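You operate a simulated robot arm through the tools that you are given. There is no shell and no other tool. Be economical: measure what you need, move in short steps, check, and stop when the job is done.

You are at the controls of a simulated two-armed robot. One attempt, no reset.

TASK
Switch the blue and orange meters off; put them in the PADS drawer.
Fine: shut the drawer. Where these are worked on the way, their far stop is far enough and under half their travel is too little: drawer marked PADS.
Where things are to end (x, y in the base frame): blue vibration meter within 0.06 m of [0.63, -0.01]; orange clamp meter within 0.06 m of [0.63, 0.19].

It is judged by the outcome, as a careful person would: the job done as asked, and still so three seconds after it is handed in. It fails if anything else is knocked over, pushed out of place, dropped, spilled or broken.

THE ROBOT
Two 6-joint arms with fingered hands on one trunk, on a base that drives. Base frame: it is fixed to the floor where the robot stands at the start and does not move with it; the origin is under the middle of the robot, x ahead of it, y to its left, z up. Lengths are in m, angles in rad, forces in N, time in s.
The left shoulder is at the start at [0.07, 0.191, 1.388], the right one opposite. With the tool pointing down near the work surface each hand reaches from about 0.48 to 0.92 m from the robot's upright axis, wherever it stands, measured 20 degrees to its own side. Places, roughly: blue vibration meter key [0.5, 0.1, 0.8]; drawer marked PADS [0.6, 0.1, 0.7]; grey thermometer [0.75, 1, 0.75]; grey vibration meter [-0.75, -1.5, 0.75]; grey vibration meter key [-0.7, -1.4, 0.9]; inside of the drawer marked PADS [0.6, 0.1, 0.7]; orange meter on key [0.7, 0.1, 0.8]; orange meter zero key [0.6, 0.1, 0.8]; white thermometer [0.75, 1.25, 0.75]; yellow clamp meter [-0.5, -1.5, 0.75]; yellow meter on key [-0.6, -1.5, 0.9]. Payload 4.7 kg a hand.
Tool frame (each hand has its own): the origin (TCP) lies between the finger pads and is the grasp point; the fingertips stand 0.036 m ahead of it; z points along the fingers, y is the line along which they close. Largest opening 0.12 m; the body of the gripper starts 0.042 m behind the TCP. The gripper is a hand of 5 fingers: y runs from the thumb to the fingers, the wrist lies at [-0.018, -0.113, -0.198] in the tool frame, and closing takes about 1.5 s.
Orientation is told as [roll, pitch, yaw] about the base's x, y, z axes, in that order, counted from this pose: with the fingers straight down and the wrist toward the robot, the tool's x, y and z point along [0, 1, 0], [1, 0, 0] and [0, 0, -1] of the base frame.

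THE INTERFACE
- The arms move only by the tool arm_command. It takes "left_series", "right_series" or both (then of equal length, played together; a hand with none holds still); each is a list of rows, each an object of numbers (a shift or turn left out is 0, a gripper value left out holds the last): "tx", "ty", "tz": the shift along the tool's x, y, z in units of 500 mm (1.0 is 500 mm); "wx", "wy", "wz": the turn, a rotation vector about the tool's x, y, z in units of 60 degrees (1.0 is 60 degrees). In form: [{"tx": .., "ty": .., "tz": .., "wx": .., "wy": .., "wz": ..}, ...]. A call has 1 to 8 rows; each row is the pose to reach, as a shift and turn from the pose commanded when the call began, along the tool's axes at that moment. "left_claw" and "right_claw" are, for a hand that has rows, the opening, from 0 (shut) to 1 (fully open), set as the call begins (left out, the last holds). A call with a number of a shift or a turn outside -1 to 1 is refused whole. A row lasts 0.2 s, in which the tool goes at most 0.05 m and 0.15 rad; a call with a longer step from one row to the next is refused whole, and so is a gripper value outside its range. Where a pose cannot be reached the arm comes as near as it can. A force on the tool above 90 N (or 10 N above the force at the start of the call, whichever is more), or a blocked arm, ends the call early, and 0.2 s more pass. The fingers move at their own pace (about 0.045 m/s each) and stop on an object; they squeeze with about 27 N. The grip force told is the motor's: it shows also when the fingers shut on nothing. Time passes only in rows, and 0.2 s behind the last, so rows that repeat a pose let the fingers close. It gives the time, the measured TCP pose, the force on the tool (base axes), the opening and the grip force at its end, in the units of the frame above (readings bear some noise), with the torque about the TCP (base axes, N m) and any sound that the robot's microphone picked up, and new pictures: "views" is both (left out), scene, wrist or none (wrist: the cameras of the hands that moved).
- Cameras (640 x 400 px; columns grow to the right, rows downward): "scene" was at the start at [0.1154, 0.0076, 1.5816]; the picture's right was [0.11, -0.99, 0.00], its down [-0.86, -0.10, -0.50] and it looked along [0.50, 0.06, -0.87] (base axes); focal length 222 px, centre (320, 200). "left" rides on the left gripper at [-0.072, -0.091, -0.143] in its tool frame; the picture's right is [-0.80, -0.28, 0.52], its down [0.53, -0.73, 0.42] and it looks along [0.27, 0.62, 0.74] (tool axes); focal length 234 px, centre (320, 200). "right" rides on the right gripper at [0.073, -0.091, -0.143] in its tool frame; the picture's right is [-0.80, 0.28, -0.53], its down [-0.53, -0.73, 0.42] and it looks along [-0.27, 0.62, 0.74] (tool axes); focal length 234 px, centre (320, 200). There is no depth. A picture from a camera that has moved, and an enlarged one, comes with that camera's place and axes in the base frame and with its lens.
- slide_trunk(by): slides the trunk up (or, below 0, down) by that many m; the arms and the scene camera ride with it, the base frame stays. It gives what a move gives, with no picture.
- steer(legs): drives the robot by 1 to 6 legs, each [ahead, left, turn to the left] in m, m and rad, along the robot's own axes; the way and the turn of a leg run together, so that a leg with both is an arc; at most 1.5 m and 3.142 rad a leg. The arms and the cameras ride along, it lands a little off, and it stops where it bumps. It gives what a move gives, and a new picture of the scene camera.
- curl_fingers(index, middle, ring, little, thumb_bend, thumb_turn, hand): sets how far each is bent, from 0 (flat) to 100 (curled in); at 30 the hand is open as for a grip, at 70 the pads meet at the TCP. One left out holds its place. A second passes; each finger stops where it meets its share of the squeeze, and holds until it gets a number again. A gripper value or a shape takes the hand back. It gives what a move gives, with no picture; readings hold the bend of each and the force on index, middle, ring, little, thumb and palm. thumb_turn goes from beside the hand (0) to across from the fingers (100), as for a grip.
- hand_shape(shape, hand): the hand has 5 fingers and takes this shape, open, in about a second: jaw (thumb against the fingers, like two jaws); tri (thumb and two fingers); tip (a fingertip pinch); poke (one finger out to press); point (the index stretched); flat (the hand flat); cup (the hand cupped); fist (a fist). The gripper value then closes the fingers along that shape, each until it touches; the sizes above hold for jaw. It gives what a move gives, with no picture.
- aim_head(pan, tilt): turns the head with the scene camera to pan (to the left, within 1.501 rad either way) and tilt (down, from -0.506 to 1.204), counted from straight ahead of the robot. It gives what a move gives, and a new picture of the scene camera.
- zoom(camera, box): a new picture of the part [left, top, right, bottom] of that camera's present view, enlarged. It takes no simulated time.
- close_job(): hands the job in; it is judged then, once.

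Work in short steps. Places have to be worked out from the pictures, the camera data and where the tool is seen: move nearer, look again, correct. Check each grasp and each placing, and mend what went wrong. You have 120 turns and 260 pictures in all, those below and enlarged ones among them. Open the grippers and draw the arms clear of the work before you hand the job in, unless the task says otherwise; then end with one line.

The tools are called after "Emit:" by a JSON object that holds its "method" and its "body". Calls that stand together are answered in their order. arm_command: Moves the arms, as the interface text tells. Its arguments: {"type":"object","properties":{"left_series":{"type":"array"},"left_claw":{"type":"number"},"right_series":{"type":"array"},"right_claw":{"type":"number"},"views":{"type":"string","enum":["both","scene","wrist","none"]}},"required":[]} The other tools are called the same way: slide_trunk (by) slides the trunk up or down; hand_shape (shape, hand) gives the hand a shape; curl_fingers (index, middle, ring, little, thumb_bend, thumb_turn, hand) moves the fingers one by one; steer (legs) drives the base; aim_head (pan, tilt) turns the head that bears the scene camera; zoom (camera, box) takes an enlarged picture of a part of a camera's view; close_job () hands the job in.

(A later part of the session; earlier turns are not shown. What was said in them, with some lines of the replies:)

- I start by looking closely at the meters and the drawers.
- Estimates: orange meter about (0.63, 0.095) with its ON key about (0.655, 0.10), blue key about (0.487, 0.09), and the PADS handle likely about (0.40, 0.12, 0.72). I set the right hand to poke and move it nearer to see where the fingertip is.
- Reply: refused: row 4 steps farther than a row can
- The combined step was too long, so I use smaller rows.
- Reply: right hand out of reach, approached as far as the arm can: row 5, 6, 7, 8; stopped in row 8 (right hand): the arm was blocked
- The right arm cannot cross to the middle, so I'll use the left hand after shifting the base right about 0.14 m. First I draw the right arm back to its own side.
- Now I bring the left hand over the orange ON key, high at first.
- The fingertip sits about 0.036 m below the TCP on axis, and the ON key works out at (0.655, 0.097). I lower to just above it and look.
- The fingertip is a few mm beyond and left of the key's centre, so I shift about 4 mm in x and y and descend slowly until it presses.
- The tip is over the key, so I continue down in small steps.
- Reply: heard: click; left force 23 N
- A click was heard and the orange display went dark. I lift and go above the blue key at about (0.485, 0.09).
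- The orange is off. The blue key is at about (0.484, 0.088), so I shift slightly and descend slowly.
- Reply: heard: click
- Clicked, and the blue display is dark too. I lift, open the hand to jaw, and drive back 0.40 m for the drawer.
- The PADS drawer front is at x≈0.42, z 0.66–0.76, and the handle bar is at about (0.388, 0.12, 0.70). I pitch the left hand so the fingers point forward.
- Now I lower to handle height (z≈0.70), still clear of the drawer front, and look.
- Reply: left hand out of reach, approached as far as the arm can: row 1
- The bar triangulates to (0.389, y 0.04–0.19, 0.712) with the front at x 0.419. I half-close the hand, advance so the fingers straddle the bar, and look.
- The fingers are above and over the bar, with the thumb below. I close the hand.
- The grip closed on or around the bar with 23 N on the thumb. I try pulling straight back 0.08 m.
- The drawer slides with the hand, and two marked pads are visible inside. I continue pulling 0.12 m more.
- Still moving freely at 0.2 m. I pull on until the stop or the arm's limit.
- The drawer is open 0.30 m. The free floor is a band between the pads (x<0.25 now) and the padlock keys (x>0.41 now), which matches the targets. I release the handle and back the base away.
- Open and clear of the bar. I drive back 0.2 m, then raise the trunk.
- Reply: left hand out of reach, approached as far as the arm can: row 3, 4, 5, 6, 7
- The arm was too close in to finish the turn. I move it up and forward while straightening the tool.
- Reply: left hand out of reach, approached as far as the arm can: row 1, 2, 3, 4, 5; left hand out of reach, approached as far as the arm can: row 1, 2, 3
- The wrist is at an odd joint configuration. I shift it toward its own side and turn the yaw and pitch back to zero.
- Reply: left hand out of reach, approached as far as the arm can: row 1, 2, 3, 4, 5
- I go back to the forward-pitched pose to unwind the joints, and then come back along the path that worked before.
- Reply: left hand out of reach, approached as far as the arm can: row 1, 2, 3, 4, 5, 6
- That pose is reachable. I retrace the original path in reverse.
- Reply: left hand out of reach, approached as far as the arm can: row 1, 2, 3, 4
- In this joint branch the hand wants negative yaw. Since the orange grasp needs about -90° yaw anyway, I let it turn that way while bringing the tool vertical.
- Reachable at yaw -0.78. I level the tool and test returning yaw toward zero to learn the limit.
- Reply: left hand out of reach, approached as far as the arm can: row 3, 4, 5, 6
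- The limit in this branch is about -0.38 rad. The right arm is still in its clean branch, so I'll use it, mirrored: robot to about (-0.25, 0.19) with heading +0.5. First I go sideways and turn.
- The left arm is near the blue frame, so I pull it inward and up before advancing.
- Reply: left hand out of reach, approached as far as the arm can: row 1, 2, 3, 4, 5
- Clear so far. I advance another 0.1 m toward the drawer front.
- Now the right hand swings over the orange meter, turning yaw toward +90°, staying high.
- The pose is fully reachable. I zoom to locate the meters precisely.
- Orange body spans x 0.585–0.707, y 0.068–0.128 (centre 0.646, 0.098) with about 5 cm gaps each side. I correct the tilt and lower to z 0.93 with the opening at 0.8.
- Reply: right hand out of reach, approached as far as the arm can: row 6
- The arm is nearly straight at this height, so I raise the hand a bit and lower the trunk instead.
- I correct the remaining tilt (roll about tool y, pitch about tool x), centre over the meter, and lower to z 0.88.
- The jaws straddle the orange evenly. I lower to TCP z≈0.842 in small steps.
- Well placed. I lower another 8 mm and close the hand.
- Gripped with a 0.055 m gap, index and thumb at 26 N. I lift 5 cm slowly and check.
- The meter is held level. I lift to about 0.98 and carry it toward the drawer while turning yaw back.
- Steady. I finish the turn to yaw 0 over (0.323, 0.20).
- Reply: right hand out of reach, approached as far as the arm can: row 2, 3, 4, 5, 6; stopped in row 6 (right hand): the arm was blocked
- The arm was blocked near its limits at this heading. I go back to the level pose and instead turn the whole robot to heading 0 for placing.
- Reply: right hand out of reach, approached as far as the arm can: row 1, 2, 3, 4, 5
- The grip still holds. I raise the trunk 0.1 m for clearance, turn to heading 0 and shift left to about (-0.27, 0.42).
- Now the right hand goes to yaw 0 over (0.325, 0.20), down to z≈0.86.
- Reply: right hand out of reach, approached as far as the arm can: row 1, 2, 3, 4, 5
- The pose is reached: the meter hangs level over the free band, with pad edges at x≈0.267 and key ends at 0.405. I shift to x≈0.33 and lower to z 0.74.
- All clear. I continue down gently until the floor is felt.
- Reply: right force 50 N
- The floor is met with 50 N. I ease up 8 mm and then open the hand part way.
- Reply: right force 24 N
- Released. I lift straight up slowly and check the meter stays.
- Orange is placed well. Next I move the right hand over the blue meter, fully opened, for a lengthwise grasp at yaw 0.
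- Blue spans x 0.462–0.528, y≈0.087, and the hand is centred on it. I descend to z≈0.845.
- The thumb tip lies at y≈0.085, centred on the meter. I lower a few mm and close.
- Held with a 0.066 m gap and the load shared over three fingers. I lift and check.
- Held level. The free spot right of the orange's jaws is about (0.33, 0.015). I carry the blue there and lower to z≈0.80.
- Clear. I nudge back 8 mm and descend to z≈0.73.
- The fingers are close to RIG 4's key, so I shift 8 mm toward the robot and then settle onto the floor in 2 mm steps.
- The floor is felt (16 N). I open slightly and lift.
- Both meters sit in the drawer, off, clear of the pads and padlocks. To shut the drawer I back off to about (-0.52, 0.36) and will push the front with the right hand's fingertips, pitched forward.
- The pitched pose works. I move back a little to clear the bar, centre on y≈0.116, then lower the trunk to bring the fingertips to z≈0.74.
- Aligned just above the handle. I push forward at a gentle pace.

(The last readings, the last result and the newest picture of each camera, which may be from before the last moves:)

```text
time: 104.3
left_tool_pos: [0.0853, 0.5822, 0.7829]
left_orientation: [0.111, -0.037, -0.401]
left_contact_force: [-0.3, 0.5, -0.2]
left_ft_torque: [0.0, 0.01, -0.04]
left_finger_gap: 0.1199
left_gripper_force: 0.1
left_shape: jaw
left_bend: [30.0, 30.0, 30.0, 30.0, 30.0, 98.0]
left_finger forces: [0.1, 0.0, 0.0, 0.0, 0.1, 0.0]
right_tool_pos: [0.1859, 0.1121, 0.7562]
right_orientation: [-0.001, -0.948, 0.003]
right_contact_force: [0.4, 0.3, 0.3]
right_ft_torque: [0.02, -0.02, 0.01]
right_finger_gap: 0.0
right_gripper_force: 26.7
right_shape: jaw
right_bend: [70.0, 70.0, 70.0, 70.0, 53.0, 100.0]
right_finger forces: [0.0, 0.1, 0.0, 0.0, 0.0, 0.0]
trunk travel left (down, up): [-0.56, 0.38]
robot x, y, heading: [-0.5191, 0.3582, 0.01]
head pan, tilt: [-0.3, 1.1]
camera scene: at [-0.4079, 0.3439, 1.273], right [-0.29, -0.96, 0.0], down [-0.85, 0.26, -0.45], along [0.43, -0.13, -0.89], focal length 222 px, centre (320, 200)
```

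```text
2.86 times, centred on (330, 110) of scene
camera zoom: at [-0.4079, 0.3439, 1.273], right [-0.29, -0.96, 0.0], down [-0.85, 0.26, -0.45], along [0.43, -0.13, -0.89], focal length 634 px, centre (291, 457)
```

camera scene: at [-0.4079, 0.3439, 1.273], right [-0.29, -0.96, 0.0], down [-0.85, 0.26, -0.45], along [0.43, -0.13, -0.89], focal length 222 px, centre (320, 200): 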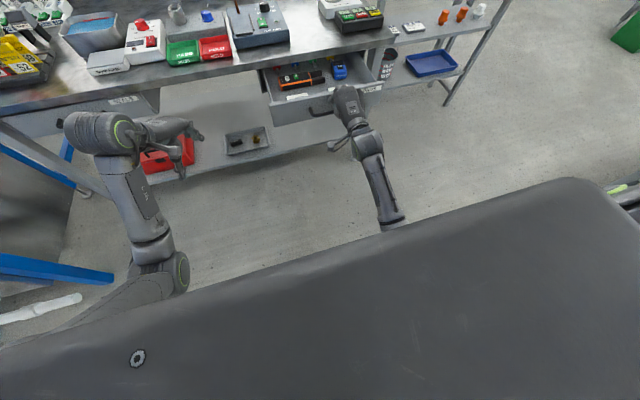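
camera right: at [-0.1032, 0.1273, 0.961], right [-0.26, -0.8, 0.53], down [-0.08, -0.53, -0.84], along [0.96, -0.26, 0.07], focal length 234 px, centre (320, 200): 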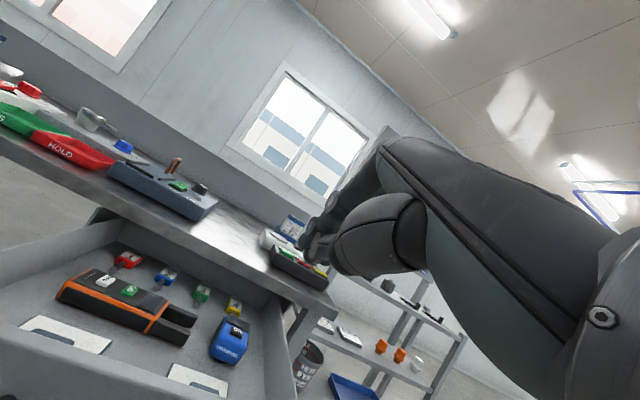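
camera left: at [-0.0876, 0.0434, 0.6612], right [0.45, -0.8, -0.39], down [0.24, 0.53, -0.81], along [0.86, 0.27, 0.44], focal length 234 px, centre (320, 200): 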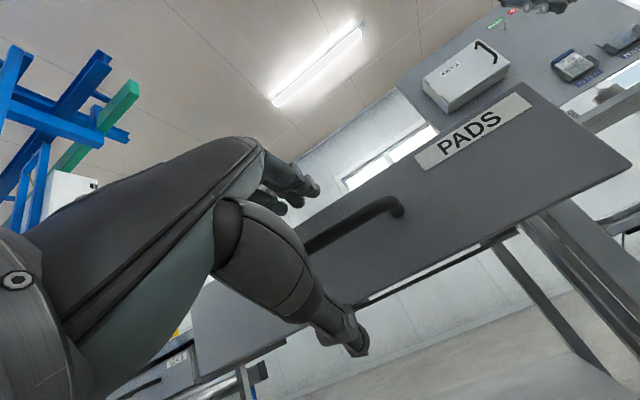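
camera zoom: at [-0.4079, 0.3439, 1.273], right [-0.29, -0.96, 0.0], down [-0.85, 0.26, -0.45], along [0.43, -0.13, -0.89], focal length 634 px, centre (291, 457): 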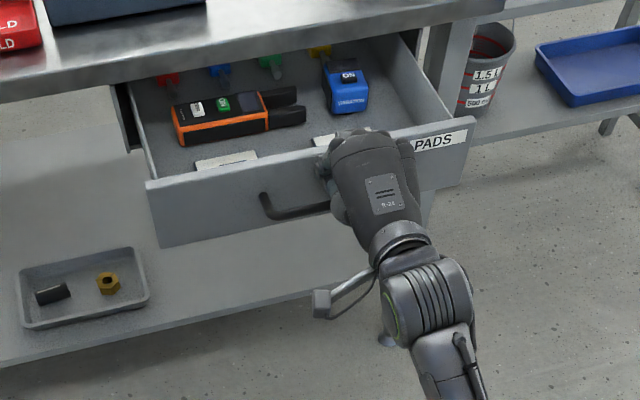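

The drawer slides in with everything in place. I continue another 0.16 m.

Emit:
{"method": "arm_command", "body": {"right_series": [{"ty": 0.0234, "tz": 0.0324}, {"ty": 0.0467, "tz": 0.0649}, {"ty": 0.07, "tz": 0.0973}, {"ty": 0.0934, "tz": 0.1298}, {"ty": 0.1168, "tz": 0.1622}, {"ty": 0.14, "tz": 0.1946}, {"ty": 0.1635, "tz": 0.227}, {"ty": 0.1869, "tz": 0.2595}], "views": "none"}}

Emit:
{"method": "zoom", "body": {"camera": "scene", "box": [240, 10, 420, 150]}}

```text
time: 106.1
left_tool_pos: [0.0845, 0.5827, 0.7826]
left_orientation: [0.109, -0.036, -0.401]
left_contact_force: [1.1, -0.4, 0.3]
left_ft_torque: [0.03, 0.02, 0.03]
left_finger_gap: 0.1196
left_gripper_force: 0.0
left_shape: jaw
left_bend: [30.0, 30.0, 30.0, 30.0, 30.0, 98.0]
left_finger forces: [0.0, 0.1, 0.0, 0.0, 0.0, 0.0]
right_tool_pos: [0.3454, 0.1115, 0.7546]
right_orientation: [0.001, -0.948, -0.001]
right_contact_force: [0.3, 0.2, 0.0]
right_ft_torque: [0.04, -0.01, 0.0]
right_finger_gap: 0.0
right_gripper_force: 27.7
right_shape: jaw
right_bend: [70.0, 70.0, 70.0, 70.0, 53.0, 100.0]
right_finger forces: [0.1, 0.0, 0.0, 0.0, 0.0, 0.0]
trunk travel left (down, up): [-0.56, 0.38]
robot x, y, heading: [-0.5146, 0.3636, 0.005]
head pan, tilt: [-0.3, 1.1]
```

```text
2.86 times, centred on (330, 80) of scene
camera zoom: at [-0.408, 0.3441, 1.273], right [-0.29, -0.96, 0.0], down [-0.85, 0.26, -0.45], along [0.43, -0.13, -0.89], focal length 634 px, centre (291, 543)
```

zoom: 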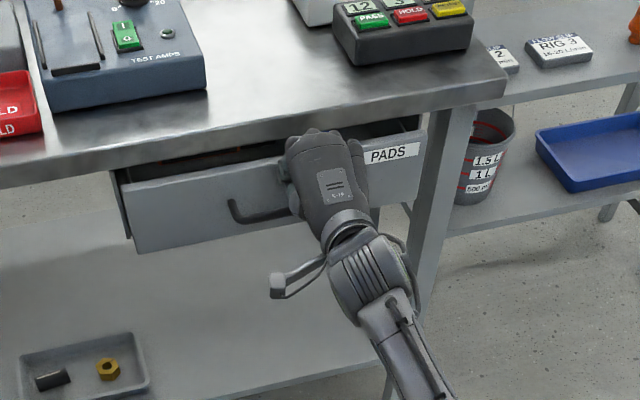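

About 4 cm remains. I push in 1 cm steps, watching the force.

Emit:
{"method": "arm_command", "body": {"right_series": [{"ty": 0.0117, "tz": 0.0162}, {"ty": 0.0234, "tz": 0.0324}, {"ty": 0.035, "tz": 0.0487}, {"ty": 0.0444, "tz": 0.0616}], "views": "wrist"}}

Emit:
{"method": "zoom", "body": {"camera": "scene", "box": [260, 30, 380, 110]}}

```text
time: 107.1
left_tool_pos: [0.0849, 0.5816, 0.7821]
left_orientation: [0.112, -0.038, -0.401]
left_contact_force: [0.1, 0.8, -0.5]
left_ft_torque: [-0.03, -0.02, -0.01]
left_finger_gap: 0.1199
left_gripper_force: 0.0
left_shape: jaw
left_bend: [30.0, 30.0, 30.0, 30.0, 30.0, 98.0]
left_finger forces: [0.1, 0.1, 0.1, 0.1, 0.0, 0.0]
right_tool_pos: [0.3816, 0.1111, 0.7567]
right_orientation: [0.0, -0.946, 0.003]
right_contact_force: [-6.5, 0.2, -1.6]
right_ft_torque: [0.02, -0.03, -0.05]
right_finger_gap: 0.0
right_gripper_force: 27.1
right_shape: jaw
right_bend: [70.0, 70.0, 70.0, 70.0, 53.0, 100.0]
right_finger forces: [0.0, 5.7, 0.0, 0.0, 0.0, 0.0]
trunk travel left (down, up): [-0.56, 0.38]
robot x, y, heading: [-0.5149, 0.3631, 0.004]
head pan, tilt: [-0.3, 1.1]
camera right: at [0.2109, 0.1854, 0.765], right [-0.26, -0.8, 0.53], down [-0.08, -0.53, -0.84], along [0.96, -0.27, 0.07], focal length 234 px, centre (320, 200)
```

right: 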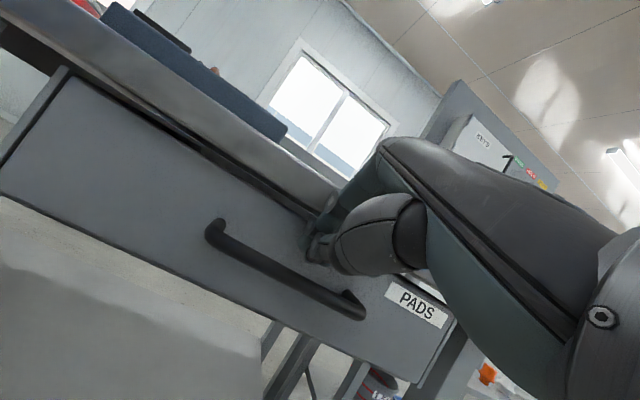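

```text
5.00 times, centred on (320, 70) of scene
camera zoom: at [-0.4093, 0.344, 1.2731], right [-0.29, -0.96, 0.0], down [-0.85, 0.26, -0.45], along [0.43, -0.13, -0.89], focal length 1110 px, centre (320, 850)
```

zoom: 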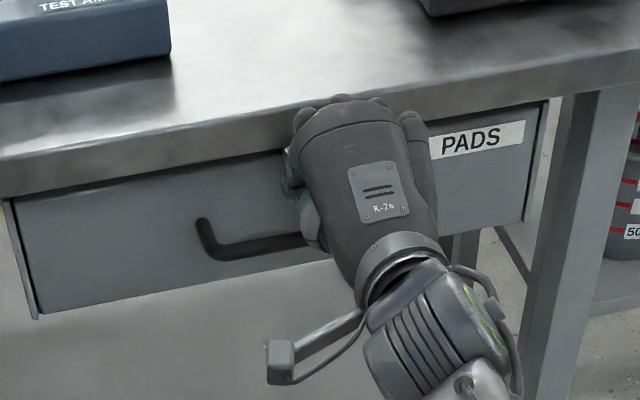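

Force begins (6.5 N). I push 12 mm more to make sure it is at its stop.

Emit:
{"method": "arm_command", "body": {"right_series": [{"ty": 0.005, "tz": 0.0065}, {"ty": 0.0094, "tz": 0.013}, {"ty": 0.014, "tz": 0.0195}], "views": "wrist"}}

Emit:
{"method": "zoom", "body": {"camera": "scene", "box": [260, 30, 380, 110]}}

```text
time: 107.9
left_tool_pos: [0.0821, 0.5817, 0.7854]
left_orientation: [0.11, -0.041, -0.402]
left_contact_force: [-0.6, 0.3, -0.4]
left_ft_torque: [-0.01, -0.01, 0.01]
left_finger_gap: 0.1198
left_gripper_force: 0.0
left_shape: jaw
left_bend: [30.0, 30.0, 30.0, 30.0, 30.0, 98.0]
left_finger forces: [0.0, 0.0, 0.1, 0.1, 0.0, 0.0]
right_tool_pos: [0.3893, 0.1105, 0.7583]
right_orientation: [0.002, -0.949, 0.001]
right_contact_force: [-48.6, 2.8, 0.5]
right_ft_torque: [0.04, -0.24, -0.35]
right_finger_gap: 0.0
right_gripper_force: 26.3
right_shape: jaw
right_bend: [70.0, 70.0, 70.0, 70.0, 52.0, 100.0]
right_finger forces: [0.0, 34.5, 0.2, 0.0, 0.1, 0.0]
trunk travel left (down, up): [-0.56, 0.38]
robot x, y, heading: [-0.5204, 0.3632, 0.005]
head pan, tilt: [-0.3, 1.1]
camera right: at [0.2184, 0.1848, 0.7673], right [-0.26, -0.8, 0.53], down [-0.08, -0.53, -0.84], along [0.96, -0.27, 0.08], focal length 234 px, centre (320, 200)
```

right: 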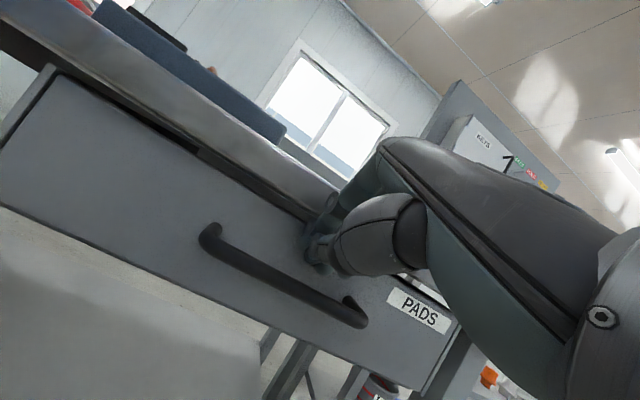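

```text
5.00 times, centred on (320, 70) of scene
camera zoom: at [-0.4146, 0.3441, 1.2736], right [-0.29, -0.96, 0.0], down [-0.85, 0.26, -0.46], along [0.44, -0.13, -0.89], focal length 1110 px, centre (320, 850)
```

zoom: 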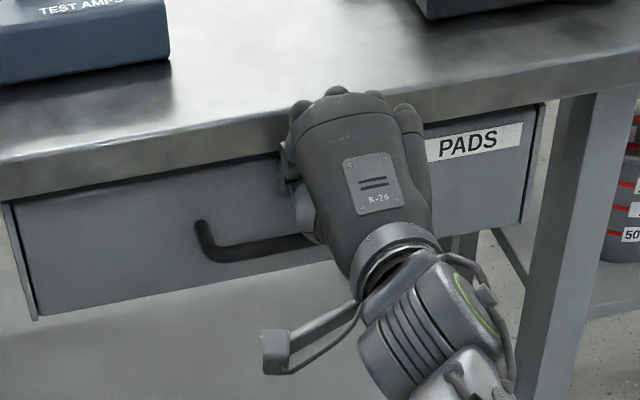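

48 N with the tip at x≈0.42, so the drawer is against its stop. I draw the hand back and inspect.

Emit:
{"method": "arm_command", "body": {"right_series": [{"ty": -0.035, "tz": -0.0487}, {"ty": -0.07, "tz": -0.0973}, {"ty": -0.117, "tz": -0.162}, {"ty": -0.164, "tz": -0.227}, {"ty": -0.21, "tz": -0.292}]}}

Emit:
{"method": "zoom", "body": {"camera": "scene", "box": [240, 20, 400, 120]}}

```text
time: 109.1
left_tool_pos: [0.0849, 0.582, 0.7834]
left_orientation: [0.111, -0.039, -0.402]
left_contact_force: [-0.6, -0.4, 0.4]
left_ft_torque: [0.0, -0.02, -0.01]
left_finger_gap: 0.12
left_gripper_force: 0.0
left_shape: jaw
left_bend: [30.0, 30.0, 30.0, 30.0, 30.0, 98.0]
left_finger forces: [0.0, 0.1, 0.0, 0.0, 0.1, 0.0]
right_tool_pos: [0.214, 0.1128, 0.757]
right_orientation: [-0.001, -0.949, 0.001]
right_contact_force: [0.5, -0.5, 1.1]
right_ft_torque: [-0.03, 0.01, 0.03]
right_finger_gap: 0.0001
right_gripper_force: 26.9
right_shape: jaw
right_bend: [70.0, 70.0, 70.0, 70.0, 53.0, 100.0]
right_finger forces: [0.0, 0.1, 0.0, 0.1, 0.0, 0.0]
trunk travel left (down, up): [-0.56, 0.38]
robot x, y, heading: [-0.5162, 0.362, 0.005]
head pan, tilt: [-0.3, 1.1]
camera scene: at [-0.4095, 0.344, 1.2732], right [-0.29, -0.96, 0.0], down [-0.85, 0.26, -0.45], along [0.43, -0.13, -0.89], focal length 222 px, centre (320, 200)
camera right: at [0.0434, 0.1859, 0.7663], right [-0.26, -0.8, 0.53], down [-0.08, -0.53, -0.84], along [0.96, -0.26, 0.07], focal length 234 px, centre (320, 200)
```

scene: 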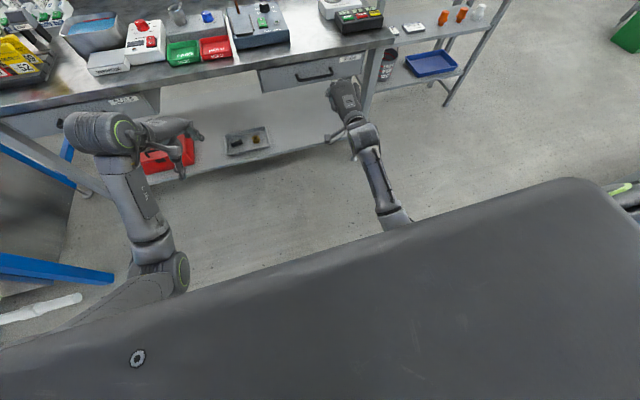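
right: 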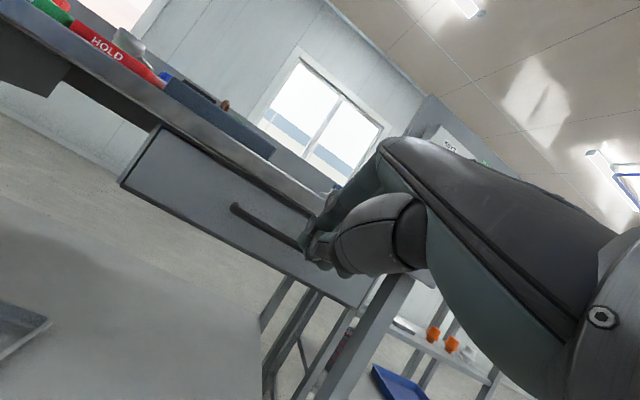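

```text
4.00 times, centred on (320, 70) of scene
camera zoom: at [-0.4095, 0.344, 1.2732], right [-0.29, -0.96, 0.0], down [-0.85, 0.26, -0.45], along [0.43, -0.13, -0.89], focal length 888 px, centre (320, 720)
```

zoom: 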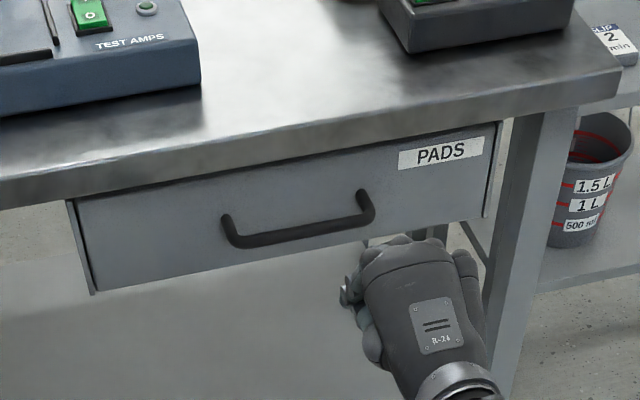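

The drawer is shut flush. I open the hand and back the robot clear of the work.

Emit:
{"method": "steer", "body": {"legs": [[-0.3, 0, 0]]}}

Emit:
{"method": "arm_command", "body": {"right_claw": 1.0, "right_series": [{}, {}, {}, {}, {}, {}, {}, {}], "views": "scene"}}

Emit:
{"method": "zoom", "body": {"camera": "scene", "box": [120, 0, 440, 140]}}

```text
time: 111.1
left_tool_pos: [-0.2151, 0.5805, 0.7839]
left_orientation: [0.112, -0.039, -0.401]
left_contact_force: [-0.7, 0.0, 0.3]
left_ft_torque: [-0.01, -0.02, 0.02]
left_finger_gap: 0.12
left_gripper_force: 0.1
left_shape: jaw
left_bend: [30.0, 30.0, 30.0, 30.0, 30.0, 98.0]
left_finger forces: [0.0, 0.1, 0.1, 0.1, 0.1, 0.0]
right_tool_pos: [-0.0858, 0.1108, 0.7573]
right_orientation: [0.0, -0.946, 0.003]
right_contact_force: [0.1, 0.2, 0.0]
right_ft_torque: [0.0, -0.02, 0.02]
right_finger_gap: 0.0001
right_gripper_force: 27.1
right_shape: jaw
right_bend: [70.0, 70.0, 70.0, 70.0, 53.0, 100.0]
right_finger forces: [0.1, 0.0, 0.1, 0.1, 0.0, 0.0]
trunk travel left (down, up): [-0.56, 0.38]
robot x, y, heading: [-0.8202, 0.3571, 0.003]
head pan, tilt: [-0.3, 1.1]
camera scene: at [-0.7098, 0.3422, 1.2732], right [-0.29, -0.96, 0.0], down [-0.85, 0.26, -0.45], along [0.44, -0.13, -0.89], focal length 222 px, centre (320, 200)
```

scene: 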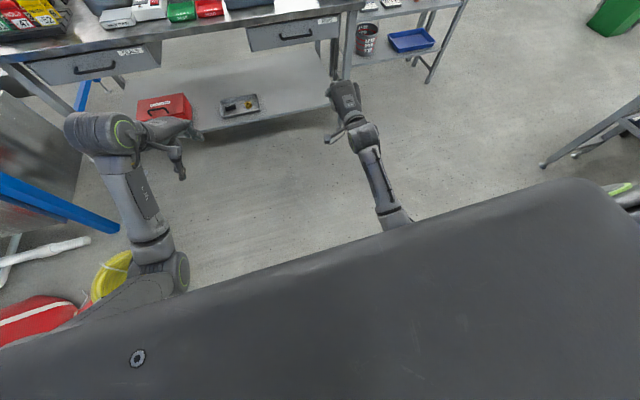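

```text
time: 112.9
left_tool_pos: [-0.2152, 0.5805, 0.7833]
left_orientation: [0.108, -0.037, -0.4]
left_contact_force: [0.0, -1.3, 1.2]
left_ft_torque: [0.01, 0.03, -0.01]
left_finger_gap: 0.1201
left_gripper_force: 0.1
left_shape: jaw
left_bend: [30.0, 30.0, 30.0, 30.0, 30.0, 98.0]
left_finger forces: [0.0, 0.0, 0.0, 0.0, 0.1, 0.2]
right_tool_pos: [-0.084, 0.1112, 0.7565]
right_orientation: [0.0, -0.949, 0.004]
right_contact_force: [0.4, 0.5, -1.3]
right_ft_torque: [-0.05, 0.02, 0.0]
right_finger_gap: 0.1195
right_gripper_force: 0.0
right_shape: jaw
right_bend: [30.0, 30.0, 30.0, 30.0, 30.0, 98.0]
right_finger forces: [0.0, 0.0, 0.0, 0.1, 0.0, 0.0]
trunk travel left (down, up): [-0.56, 0.38]
robot x, y, heading: [-0.8169, 0.3627, 0.005]
head pan, tilt: [-0.3, 1.1]
camera scene: at [-0.7089, 0.3422, 1.2731], right [-0.29, -0.96, 0.0], down [-0.85, 0.26, -0.45], along [0.43, -0.13, -0.89], focal length 222 px, centre (320, 200)
```

scene: 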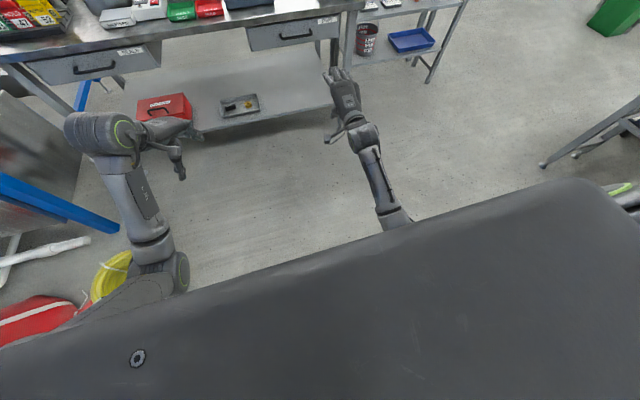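

```text
2.00 times, centred on (280, 70) of scene
camera zoom: at [-0.7089, 0.3422, 1.2731], right [-0.29, -0.96, 0.0], down [-0.85, 0.26, -0.45], along [0.43, -0.13, -0.89], focal length 444 px, centre (400, 460)
```

zoom: 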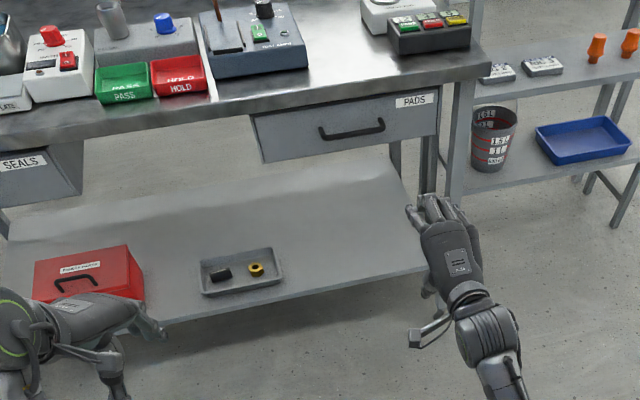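

The drawer is shut, everything on the bench is in place, and both hands are open and clear, so I hand the job in.

Emit:
{"method": "close_job", "body": {}}

```text
The job is handed in.
```

I switched off both meters and put them in the PADS drawer, which is now shut. By my estimates, the blue one is about 0.03 m from its target spot and the orange one about 0.02 m.
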